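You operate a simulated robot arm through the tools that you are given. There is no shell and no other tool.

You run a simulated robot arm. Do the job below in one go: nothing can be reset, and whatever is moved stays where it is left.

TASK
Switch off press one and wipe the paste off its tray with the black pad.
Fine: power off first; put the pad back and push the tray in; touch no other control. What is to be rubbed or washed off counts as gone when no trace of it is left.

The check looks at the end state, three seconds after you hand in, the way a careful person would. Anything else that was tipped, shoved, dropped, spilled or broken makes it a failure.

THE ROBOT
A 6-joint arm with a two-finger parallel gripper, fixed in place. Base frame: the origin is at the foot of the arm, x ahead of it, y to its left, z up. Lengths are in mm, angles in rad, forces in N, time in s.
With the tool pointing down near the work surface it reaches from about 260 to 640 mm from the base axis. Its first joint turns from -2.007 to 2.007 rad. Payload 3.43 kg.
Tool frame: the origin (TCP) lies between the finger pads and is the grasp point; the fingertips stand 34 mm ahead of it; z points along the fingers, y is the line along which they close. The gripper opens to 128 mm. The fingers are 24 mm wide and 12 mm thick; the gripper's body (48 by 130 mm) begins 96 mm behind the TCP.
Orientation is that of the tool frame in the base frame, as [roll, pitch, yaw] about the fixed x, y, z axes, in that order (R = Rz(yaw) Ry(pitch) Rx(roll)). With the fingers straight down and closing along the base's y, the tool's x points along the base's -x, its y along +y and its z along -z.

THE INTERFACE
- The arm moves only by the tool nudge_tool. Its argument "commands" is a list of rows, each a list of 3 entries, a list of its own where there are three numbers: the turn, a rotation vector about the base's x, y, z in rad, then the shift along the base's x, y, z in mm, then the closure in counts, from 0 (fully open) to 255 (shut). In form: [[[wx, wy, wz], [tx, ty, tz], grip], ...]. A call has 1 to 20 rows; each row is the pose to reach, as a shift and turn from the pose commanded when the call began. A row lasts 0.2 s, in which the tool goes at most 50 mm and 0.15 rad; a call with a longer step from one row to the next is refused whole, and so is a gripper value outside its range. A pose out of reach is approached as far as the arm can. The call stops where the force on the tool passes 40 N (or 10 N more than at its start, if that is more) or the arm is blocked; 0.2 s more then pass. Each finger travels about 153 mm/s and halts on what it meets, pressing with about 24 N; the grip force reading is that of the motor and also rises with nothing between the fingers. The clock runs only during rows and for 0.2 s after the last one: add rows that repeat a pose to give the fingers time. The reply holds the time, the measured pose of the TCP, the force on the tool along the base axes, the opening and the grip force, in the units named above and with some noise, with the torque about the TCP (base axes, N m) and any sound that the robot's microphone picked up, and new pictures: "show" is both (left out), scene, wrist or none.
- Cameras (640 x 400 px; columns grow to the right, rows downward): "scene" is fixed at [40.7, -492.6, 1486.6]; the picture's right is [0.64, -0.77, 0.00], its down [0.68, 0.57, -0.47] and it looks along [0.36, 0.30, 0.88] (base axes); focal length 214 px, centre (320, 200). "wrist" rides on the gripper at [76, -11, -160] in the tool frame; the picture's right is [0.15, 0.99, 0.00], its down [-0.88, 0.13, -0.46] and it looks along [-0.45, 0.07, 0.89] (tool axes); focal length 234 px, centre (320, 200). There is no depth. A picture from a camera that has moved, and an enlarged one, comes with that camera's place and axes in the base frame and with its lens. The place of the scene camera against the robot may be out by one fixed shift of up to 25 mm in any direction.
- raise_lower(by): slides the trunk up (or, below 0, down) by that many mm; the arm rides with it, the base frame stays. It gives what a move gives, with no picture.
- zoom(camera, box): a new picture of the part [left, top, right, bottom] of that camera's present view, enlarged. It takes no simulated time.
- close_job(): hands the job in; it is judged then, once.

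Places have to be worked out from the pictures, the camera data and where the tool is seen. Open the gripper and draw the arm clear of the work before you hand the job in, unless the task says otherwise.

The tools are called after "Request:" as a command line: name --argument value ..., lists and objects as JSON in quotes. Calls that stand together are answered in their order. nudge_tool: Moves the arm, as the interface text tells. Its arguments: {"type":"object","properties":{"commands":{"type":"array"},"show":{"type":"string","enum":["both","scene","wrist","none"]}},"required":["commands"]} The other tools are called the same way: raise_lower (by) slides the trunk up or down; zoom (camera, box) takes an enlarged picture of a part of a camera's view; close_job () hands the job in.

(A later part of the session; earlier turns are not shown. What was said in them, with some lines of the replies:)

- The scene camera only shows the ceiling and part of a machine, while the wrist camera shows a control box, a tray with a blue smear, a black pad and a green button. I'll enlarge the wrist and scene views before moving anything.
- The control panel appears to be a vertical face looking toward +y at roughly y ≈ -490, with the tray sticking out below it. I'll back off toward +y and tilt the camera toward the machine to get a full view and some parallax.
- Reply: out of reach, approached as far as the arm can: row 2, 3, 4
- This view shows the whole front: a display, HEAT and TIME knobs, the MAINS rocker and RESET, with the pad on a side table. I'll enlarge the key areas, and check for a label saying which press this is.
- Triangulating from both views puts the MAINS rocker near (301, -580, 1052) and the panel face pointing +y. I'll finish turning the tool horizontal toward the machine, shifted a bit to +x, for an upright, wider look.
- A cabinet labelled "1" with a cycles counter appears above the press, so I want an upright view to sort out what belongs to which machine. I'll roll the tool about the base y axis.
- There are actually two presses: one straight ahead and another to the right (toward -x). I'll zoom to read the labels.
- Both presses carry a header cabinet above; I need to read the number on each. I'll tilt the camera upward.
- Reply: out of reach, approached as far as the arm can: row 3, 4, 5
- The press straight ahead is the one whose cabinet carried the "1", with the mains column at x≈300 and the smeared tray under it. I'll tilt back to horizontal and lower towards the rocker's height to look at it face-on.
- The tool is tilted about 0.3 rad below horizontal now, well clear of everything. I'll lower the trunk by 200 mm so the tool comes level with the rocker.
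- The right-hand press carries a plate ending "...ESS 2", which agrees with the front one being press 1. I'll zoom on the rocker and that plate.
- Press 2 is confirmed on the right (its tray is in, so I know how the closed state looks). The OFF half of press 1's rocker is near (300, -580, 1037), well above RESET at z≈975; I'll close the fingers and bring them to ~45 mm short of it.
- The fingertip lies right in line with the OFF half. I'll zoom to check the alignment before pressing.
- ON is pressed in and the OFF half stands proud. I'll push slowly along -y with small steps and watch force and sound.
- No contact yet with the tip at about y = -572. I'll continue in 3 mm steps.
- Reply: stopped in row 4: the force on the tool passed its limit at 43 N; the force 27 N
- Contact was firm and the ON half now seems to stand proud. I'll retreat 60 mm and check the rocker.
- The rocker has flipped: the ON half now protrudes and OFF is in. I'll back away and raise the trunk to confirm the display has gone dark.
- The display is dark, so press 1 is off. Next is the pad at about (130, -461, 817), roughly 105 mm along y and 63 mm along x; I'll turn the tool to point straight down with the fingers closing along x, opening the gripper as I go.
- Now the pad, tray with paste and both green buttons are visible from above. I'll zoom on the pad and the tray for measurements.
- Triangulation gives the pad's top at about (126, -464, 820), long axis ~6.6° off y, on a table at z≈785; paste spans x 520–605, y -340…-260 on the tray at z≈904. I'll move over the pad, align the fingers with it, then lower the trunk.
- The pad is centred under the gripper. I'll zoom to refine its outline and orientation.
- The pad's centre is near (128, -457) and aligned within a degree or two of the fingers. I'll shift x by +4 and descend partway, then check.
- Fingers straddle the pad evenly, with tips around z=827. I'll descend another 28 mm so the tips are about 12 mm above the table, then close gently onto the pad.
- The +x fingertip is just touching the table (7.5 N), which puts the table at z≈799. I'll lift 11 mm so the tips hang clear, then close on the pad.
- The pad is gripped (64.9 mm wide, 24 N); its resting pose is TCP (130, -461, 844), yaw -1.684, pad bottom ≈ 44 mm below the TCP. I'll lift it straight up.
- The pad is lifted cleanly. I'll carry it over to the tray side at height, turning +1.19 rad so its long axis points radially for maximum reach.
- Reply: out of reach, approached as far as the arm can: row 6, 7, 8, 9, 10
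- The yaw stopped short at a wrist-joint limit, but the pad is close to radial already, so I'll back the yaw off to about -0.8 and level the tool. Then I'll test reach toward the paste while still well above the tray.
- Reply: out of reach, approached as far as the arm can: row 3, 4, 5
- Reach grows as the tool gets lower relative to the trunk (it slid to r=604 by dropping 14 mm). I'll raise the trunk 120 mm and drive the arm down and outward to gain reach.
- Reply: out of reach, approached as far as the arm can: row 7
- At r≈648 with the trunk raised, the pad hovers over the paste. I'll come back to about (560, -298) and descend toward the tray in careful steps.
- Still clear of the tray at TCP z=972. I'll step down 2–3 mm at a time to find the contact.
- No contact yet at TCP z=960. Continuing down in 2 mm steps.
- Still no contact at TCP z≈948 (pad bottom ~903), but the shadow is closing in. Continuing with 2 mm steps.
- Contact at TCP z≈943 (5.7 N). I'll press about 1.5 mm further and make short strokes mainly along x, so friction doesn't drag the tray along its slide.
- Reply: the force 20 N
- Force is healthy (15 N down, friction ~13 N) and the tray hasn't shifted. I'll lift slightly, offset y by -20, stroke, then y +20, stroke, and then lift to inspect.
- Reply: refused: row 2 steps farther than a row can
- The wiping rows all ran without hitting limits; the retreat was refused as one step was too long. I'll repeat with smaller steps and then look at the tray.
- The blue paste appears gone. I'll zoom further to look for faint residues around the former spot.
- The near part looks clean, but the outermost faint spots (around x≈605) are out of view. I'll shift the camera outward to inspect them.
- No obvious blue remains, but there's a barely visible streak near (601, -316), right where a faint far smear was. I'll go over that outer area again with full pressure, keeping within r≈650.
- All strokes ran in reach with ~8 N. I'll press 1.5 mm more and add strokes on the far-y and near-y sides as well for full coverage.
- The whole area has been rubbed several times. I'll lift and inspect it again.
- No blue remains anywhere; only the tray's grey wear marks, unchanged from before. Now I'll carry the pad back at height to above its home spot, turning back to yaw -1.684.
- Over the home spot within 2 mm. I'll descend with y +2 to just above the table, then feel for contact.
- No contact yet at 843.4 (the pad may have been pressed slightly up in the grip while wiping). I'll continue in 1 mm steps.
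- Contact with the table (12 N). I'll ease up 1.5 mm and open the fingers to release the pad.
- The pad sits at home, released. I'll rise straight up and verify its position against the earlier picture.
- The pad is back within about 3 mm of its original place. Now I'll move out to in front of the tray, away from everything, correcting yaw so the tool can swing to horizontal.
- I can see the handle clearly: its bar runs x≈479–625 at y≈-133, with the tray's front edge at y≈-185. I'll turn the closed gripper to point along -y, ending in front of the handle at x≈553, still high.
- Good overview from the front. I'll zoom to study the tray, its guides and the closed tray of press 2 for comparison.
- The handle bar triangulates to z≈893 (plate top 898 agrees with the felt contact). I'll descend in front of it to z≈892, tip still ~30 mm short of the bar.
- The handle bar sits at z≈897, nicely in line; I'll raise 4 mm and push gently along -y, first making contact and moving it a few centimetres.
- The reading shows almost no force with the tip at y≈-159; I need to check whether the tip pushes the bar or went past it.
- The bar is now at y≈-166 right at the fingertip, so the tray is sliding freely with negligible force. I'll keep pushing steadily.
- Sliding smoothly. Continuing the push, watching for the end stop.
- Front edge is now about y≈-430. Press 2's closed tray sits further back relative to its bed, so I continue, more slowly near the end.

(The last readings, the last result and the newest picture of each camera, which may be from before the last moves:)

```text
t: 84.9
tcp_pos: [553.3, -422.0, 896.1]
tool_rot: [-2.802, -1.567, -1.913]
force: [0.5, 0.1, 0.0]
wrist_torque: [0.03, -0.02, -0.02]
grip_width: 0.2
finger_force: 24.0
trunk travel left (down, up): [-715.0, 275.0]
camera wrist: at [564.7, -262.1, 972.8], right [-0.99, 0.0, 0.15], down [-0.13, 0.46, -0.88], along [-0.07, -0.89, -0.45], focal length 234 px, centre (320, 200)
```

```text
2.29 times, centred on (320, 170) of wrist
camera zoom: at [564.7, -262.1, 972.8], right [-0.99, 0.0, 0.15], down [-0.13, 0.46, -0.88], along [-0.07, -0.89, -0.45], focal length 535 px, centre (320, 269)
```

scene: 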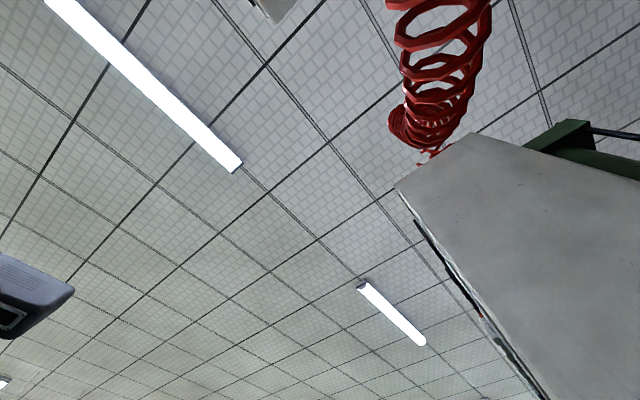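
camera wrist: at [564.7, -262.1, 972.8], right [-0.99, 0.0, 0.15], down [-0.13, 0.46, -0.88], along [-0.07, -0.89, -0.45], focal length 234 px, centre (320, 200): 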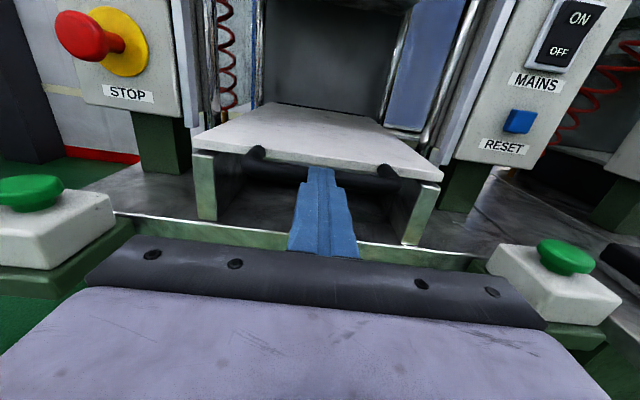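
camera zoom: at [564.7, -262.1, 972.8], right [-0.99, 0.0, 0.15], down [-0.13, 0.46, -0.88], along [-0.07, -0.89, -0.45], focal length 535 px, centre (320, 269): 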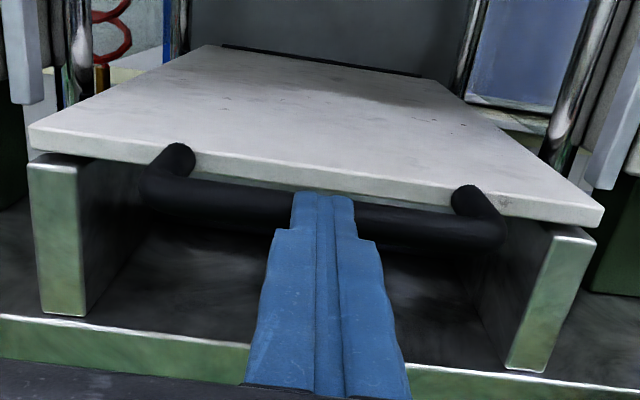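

The plate front is now flush with the guide ends; press 2's sits somewhat further in. I'll continue in 5 mm steps until the stop.

Request:
nudge_tool --commands '[[[0, 0, 0], [0, -5, 0], 255], [[0, 0, 0], [0, -10, 0], 255], [[0, 0, 0], [0, -15, 0], 255], [[0, 0, 0], [0, -20, 0], 255], [[0, 0, 0], [0, -25, 0], 255], [[0, 0, 0], [0, -30, 0], 255], [[0, 0, 0], [0, -35, 0], 255], [[0, 0, 0], [0, -40, 0], 255]]' --show "wrist"

Request:
zoom --camera "wrist" --box '[180, 90, 460, 250]'

```text
t: 86.7
tcp_pos: [552.3, -461.3, 896.4]
tool_rot: [-3.108, -1.569, -1.608]
force: [0.9, 2.8, 2.2]
wrist_torque: [-0.06, 0.01, 0.05]
grip_width: 0.1
finger_force: 24.2
trunk travel left (down, up): [-715.0, 275.0]
camera wrist: at [564.4, -302.1, 972.4], right [-0.99, 0.0, 0.15], down [-0.13, 0.46, -0.88], along [-0.07, -0.89, -0.45], focal length 234 px, centre (320, 200)
```

wrist: 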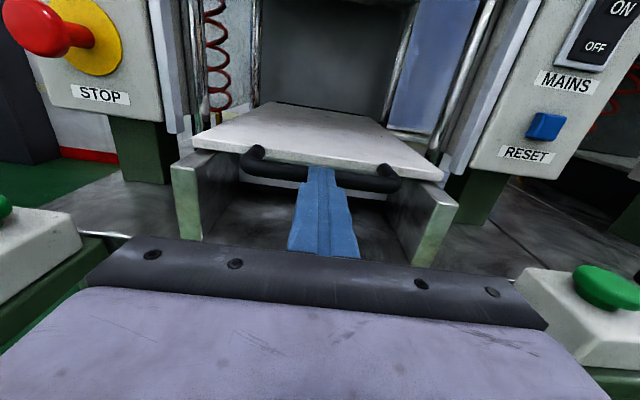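

```text
2.29 times, centred on (320, 170) of wrist
camera zoom: at [564.4, -302.1, 972.4], right [-0.99, 0.0, 0.15], down [-0.13, 0.46, -0.88], along [-0.07, -0.89, -0.45], focal length 535 px, centre (320, 269)
```

zoom: 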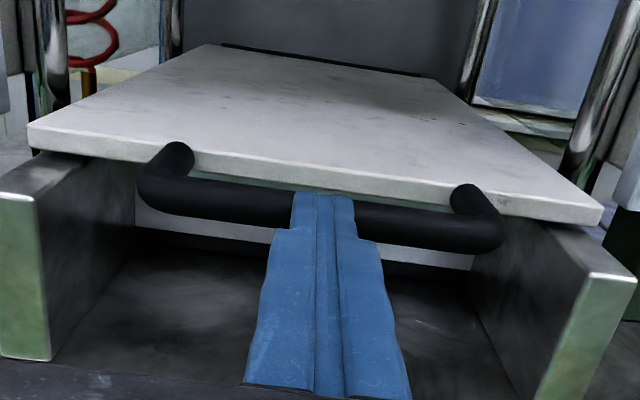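

Now the body under the plate is visible as on press 2, and force is starting to show (2.8 N). Continuing in 3 mm steps to the stop.

Request:
nudge_tool --commands '[[[0, 0, 0], [0, -3, 0], 255], [[0, 0, 0], [0, -6, 0], 255], [[0, 0, 0], [0, -9, 0], 255], [[0, 0, 0], [0, -12, 0], 255], [[0, 0, 0], [0, -15, 0], 255]]' --show "none"

```text
t: 87.9
tcp_pos: [553.2, -476.4, 896.1]
tool_rot: [-2.996, -1.567, -1.718]
force: [0.0, 0.2, 0.7]
wrist_torque: [-0.03, 0.03, 0.01]
grip_width: 0.0
finger_force: 23.9
trunk travel left (down, up): [-715.0, 275.0]
```

Still sliding at y≈-476. Let me look at how far it is compared with press 2 before going on.

Request:
zoom --camera "wrist" --box '[140, 90, 500, 300]'

Request:
zoom --camera "wrist" --box '[240, 120, 400, 210]'

```text
1.78 times, centred on (320, 195) of wrist
camera zoom: at [564.7, -317.6, 972.5], right [-0.99, 0.0, 0.15], down [-0.13, 0.46, -0.88], along [-0.07, -0.89, -0.45], focal length 416 px, centre (320, 209)
```

zoom: 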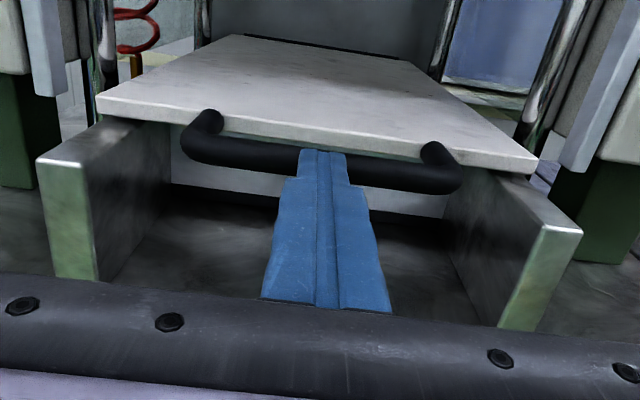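

```text
4.00 times, centred on (320, 165) of wrist
camera zoom: at [564.7, -317.6, 972.5], right [-0.99, 0.0, 0.15], down [-0.13, 0.46, -0.88], along [-0.07, -0.89, -0.45], focal length 937 px, centre (320, 340)
```

zoom: 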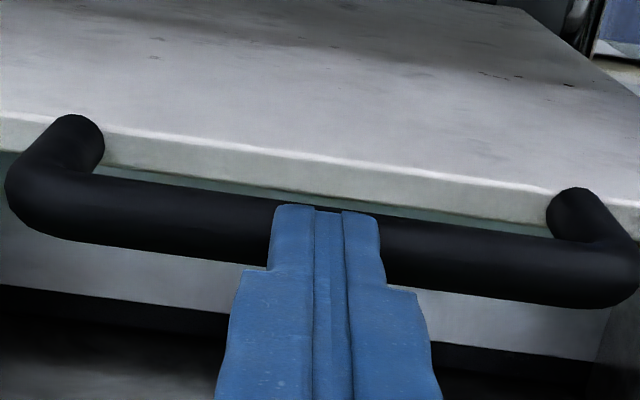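

By comparison with press 2 (handle bar ~20 mm behind the guide ends), roughly 10–20 mm remain. I'll continue in 3 mm steps until it meets the stop.

Request:
nudge_tool --commands '[[[0, 0, 0], [0, -3, 0], 255], [[0, 0, 0], [0, -6, 0], 255], [[0, 0, 0], [0, -9, 0], 255], [[0, 0, 0], [0, -12, 0], 255]]' --show "none"

```text
t: 88.9
tcp_pos: [553.8, -480.9, 895.9]
tool_rot: [2.563, -1.568, -0.995]
force: [-5.3, 18.6, 4.3]
wrist_torque: [-0.09, 0.04, -0.11]
grip_width: 0.1
finger_force: 24.1
trunk travel left (down, up): [-715.0, 275.0]
stopped in row 4: the force on the tool passed its limit at 43 N (the readings are from after the stop); the commanded pose is now the measured one
```

The tray hit its end stop (43 N) at TCP y≈-481, so it's fully in. I'll back straight out along +y and inspect.

Request:
nudge_tool --commands '[[[0, 0, 0], [0, 10, 0], 255], [[0, 0, 0], [0, 40, 0], 255], [[0, 0, 0], [0, 85, 0], 255], [[0, 0, 0], [0, 130, 0], 255], [[0, 0, 0], [0, 175, 10], 255], [[0, 0, 0], [0, 220, 30], 255], [[0, 0, 0], [0, 260, 60], 255]]' --show "wrist"

Request:
zoom --camera "wrist" --box '[180, 60, 460, 250]'

```text
t: 90.5
tcp_pos: [553.7, -222.6, 951.6]
tool_rot: [2.772, -1.564, -1.2]
force: [0.5, 0.3, -0.6]
wrist_torque: [0.0, -0.03, -0.02]
grip_width: 0.2
finger_force: 24.3
trunk travel left (down, up): [-715.0, 275.0]
camera wrist: at [564.9, -64.0, 1029.2], right [-0.99, 0.0, 0.15], down [-0.13, 0.46, -0.88], along [-0.07, -0.89, -0.46], focal length 234 px, centre (320, 200)
```

wrist: 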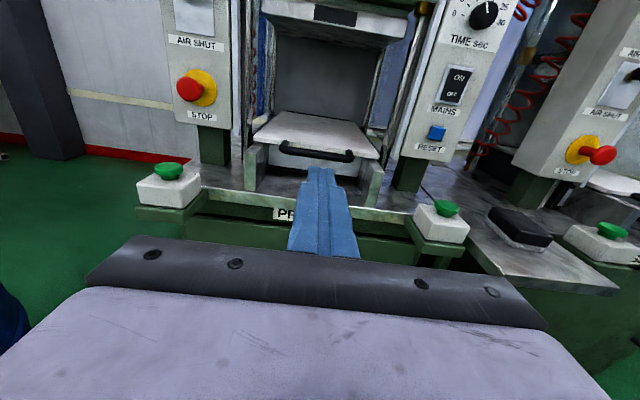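

```text
2.11 times, centred on (320, 155) of wrist
camera zoom: at [564.9, -64.0, 1029.2], right [-0.99, 0.0, 0.15], down [-0.13, 0.46, -0.88], along [-0.07, -0.89, -0.46], focal length 493 px, centre (320, 295)
```

zoom: 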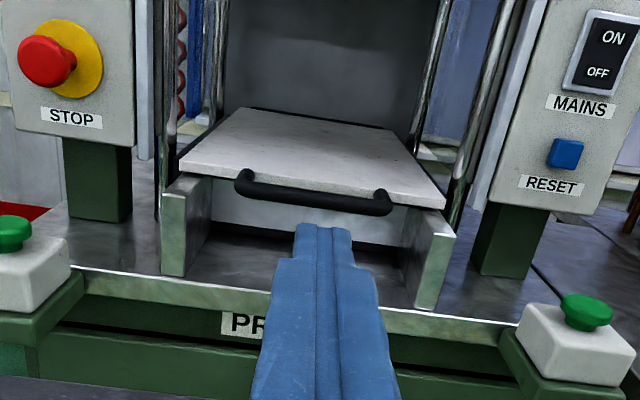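

The tray is in, matching press 2, with OFF pressed and the pad on its table. I'll zoom once more on the tray surface, the rocker and the pad.

Request:
zoom --camera "wrist" --box '[240, 100, 390, 170]'

Request:
zoom --camera "wrist" --box '[410, 40, 500, 160]'

Request:
zoom --camera "wrist" --box '[400, 160, 640, 300]'

```text
4.27 times, centred on (315, 135) of wrist
camera zoom: at [564.9, -64.0, 1029.2], right [-0.99, 0.0, 0.15], down [-0.13, 0.46, -0.88], along [-0.07, -0.89, -0.46], focal length 999 px, centre (341, 477)
```

zoom: 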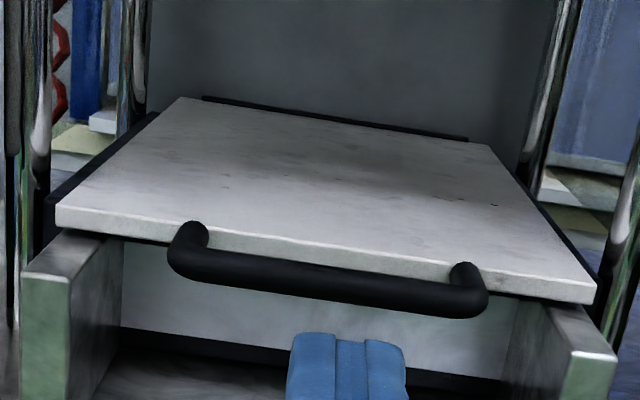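

```text
3.33 times, centred on (455, 100) of wrist
camera zoom: at [564.9, -64.0, 1029.2], right [-0.99, 0.0, 0.15], down [-0.13, 0.46, -0.88], along [-0.07, -0.89, -0.46], focal length 781 px, centre (-130, 533)
```

zoom: 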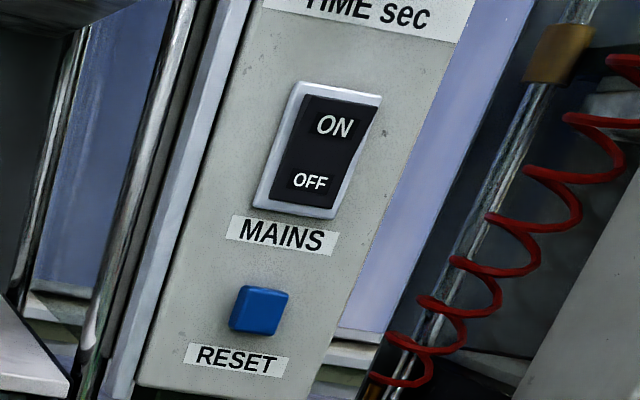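

```text
2.67 times, centred on (520, 230) of wrist
camera zoom: at [564.9, -64.0, 1029.2], right [-0.99, 0.0, 0.15], down [-0.13, 0.46, -0.88], along [-0.07, -0.89, -0.46], focal length 624 px, centre (-213, 120)
```

zoom: 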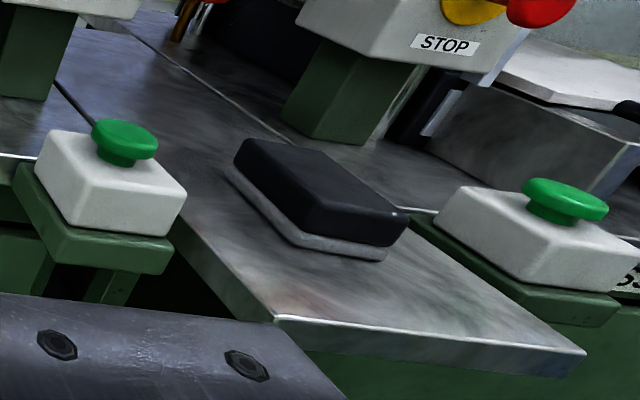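

All in order: OFF pressed, tray clean and in, pad flat on its table, other controls untouched. I'll draw the arm back and up, open the gripper, and take a final look.

Request:
nudge_tool --commands '[[[0, 0, 0], [-15, 25, 30], 255], [[0, 0, 0], [-35, 50, 60], 255], [[0, 0, 0], [-55, 70, 95], 150], [[0, 0, 0], [-75, 80, 130], 0], [[0, 0, 0], [-75, 80, 150], 0], [[0, 0, 0], [-75, 80, 150], 0], [[0, 0, 0], [-75, 80, 150], 0]]' --show "both"

```text
t: 92.1
tcp_pos: [478.2, -143.9, 1102.6]
tool_rot: [2.724, -1.564, -1.152]
force: [-0.3, -0.3, 0.1]
wrist_torque: [-0.01, 0.03, 0.02]
grip_width: 128.0
finger_force: 0.2
trunk travel left (down, up): [-715.0, 275.0]
camera wrist: at [490.6, 14.7, 1179.8], right [-0.99, 0.0, 0.15], down [-0.13, 0.46, -0.88], along [-0.07, -0.89, -0.46], focal length 234 px, centre (320, 200)
```

scene: 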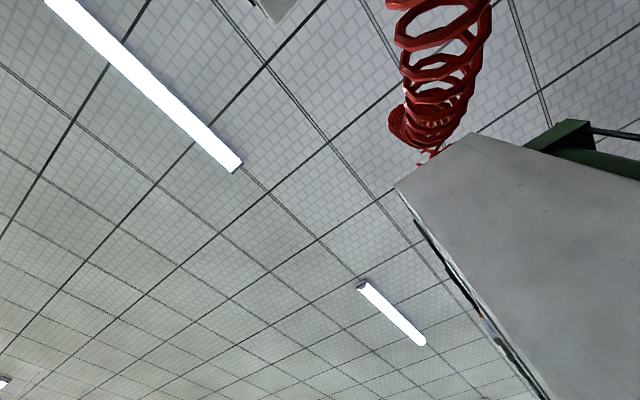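
wrist: 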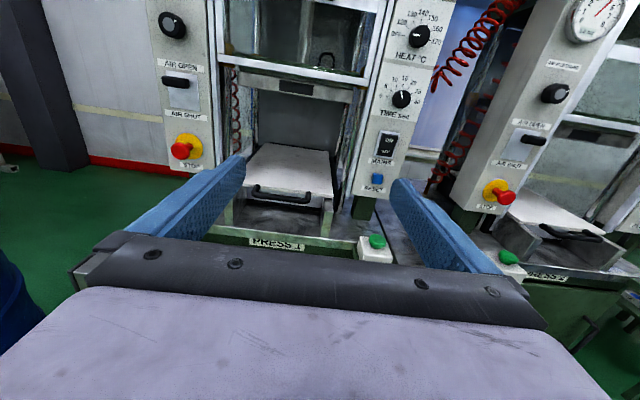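

The plate reads "PRESS 1", confirming the right machine. One last zoom on the tray from this higher angle for any blue.

Request:
zoom --camera "wrist" --box '[235, 130, 345, 215]'

```text
4.71 times, centred on (290, 172) of wrist
camera zoom: at [490.6, 14.7, 1179.8], right [-0.99, 0.0, 0.15], down [-0.13, 0.46, -0.88], along [-0.07, -0.89, -0.46], focal length 1102 px, centre (461, 329)
```

zoom: 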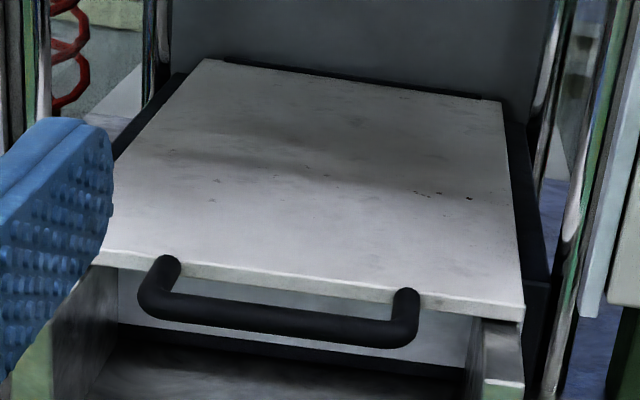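

The tray is clean and fully in, the mains is off, the pad is back in place, and the arm is clear with the gripper open. I'm handing the job in.

Request:
close_job

```text
The job is handed in.
```

Press one is switched off, its tray is wiped clean and pushed in, and the pad is back on its table. I've handed the job in.

- **Power:** I pressed the OFF side of the MAINS switch before anything else, and the display went dark. The machine is labelled "PRESS 1".
- **Tray:** I rubbed the paste area in two rounds. The last zoomed pictures show no blue, only the grey and brown wear marks that were there at the start. I then pushed the tray in by its handle until it hit the end stop, and it sits like the closed tray on press two.
- **Pad:** It lies flat on its table, about 3 mm from where it started.
- **Everything else:** I used no other control, and the pictures show nothing tipped or shifted. The gripper is open and the arm is clear of the work.
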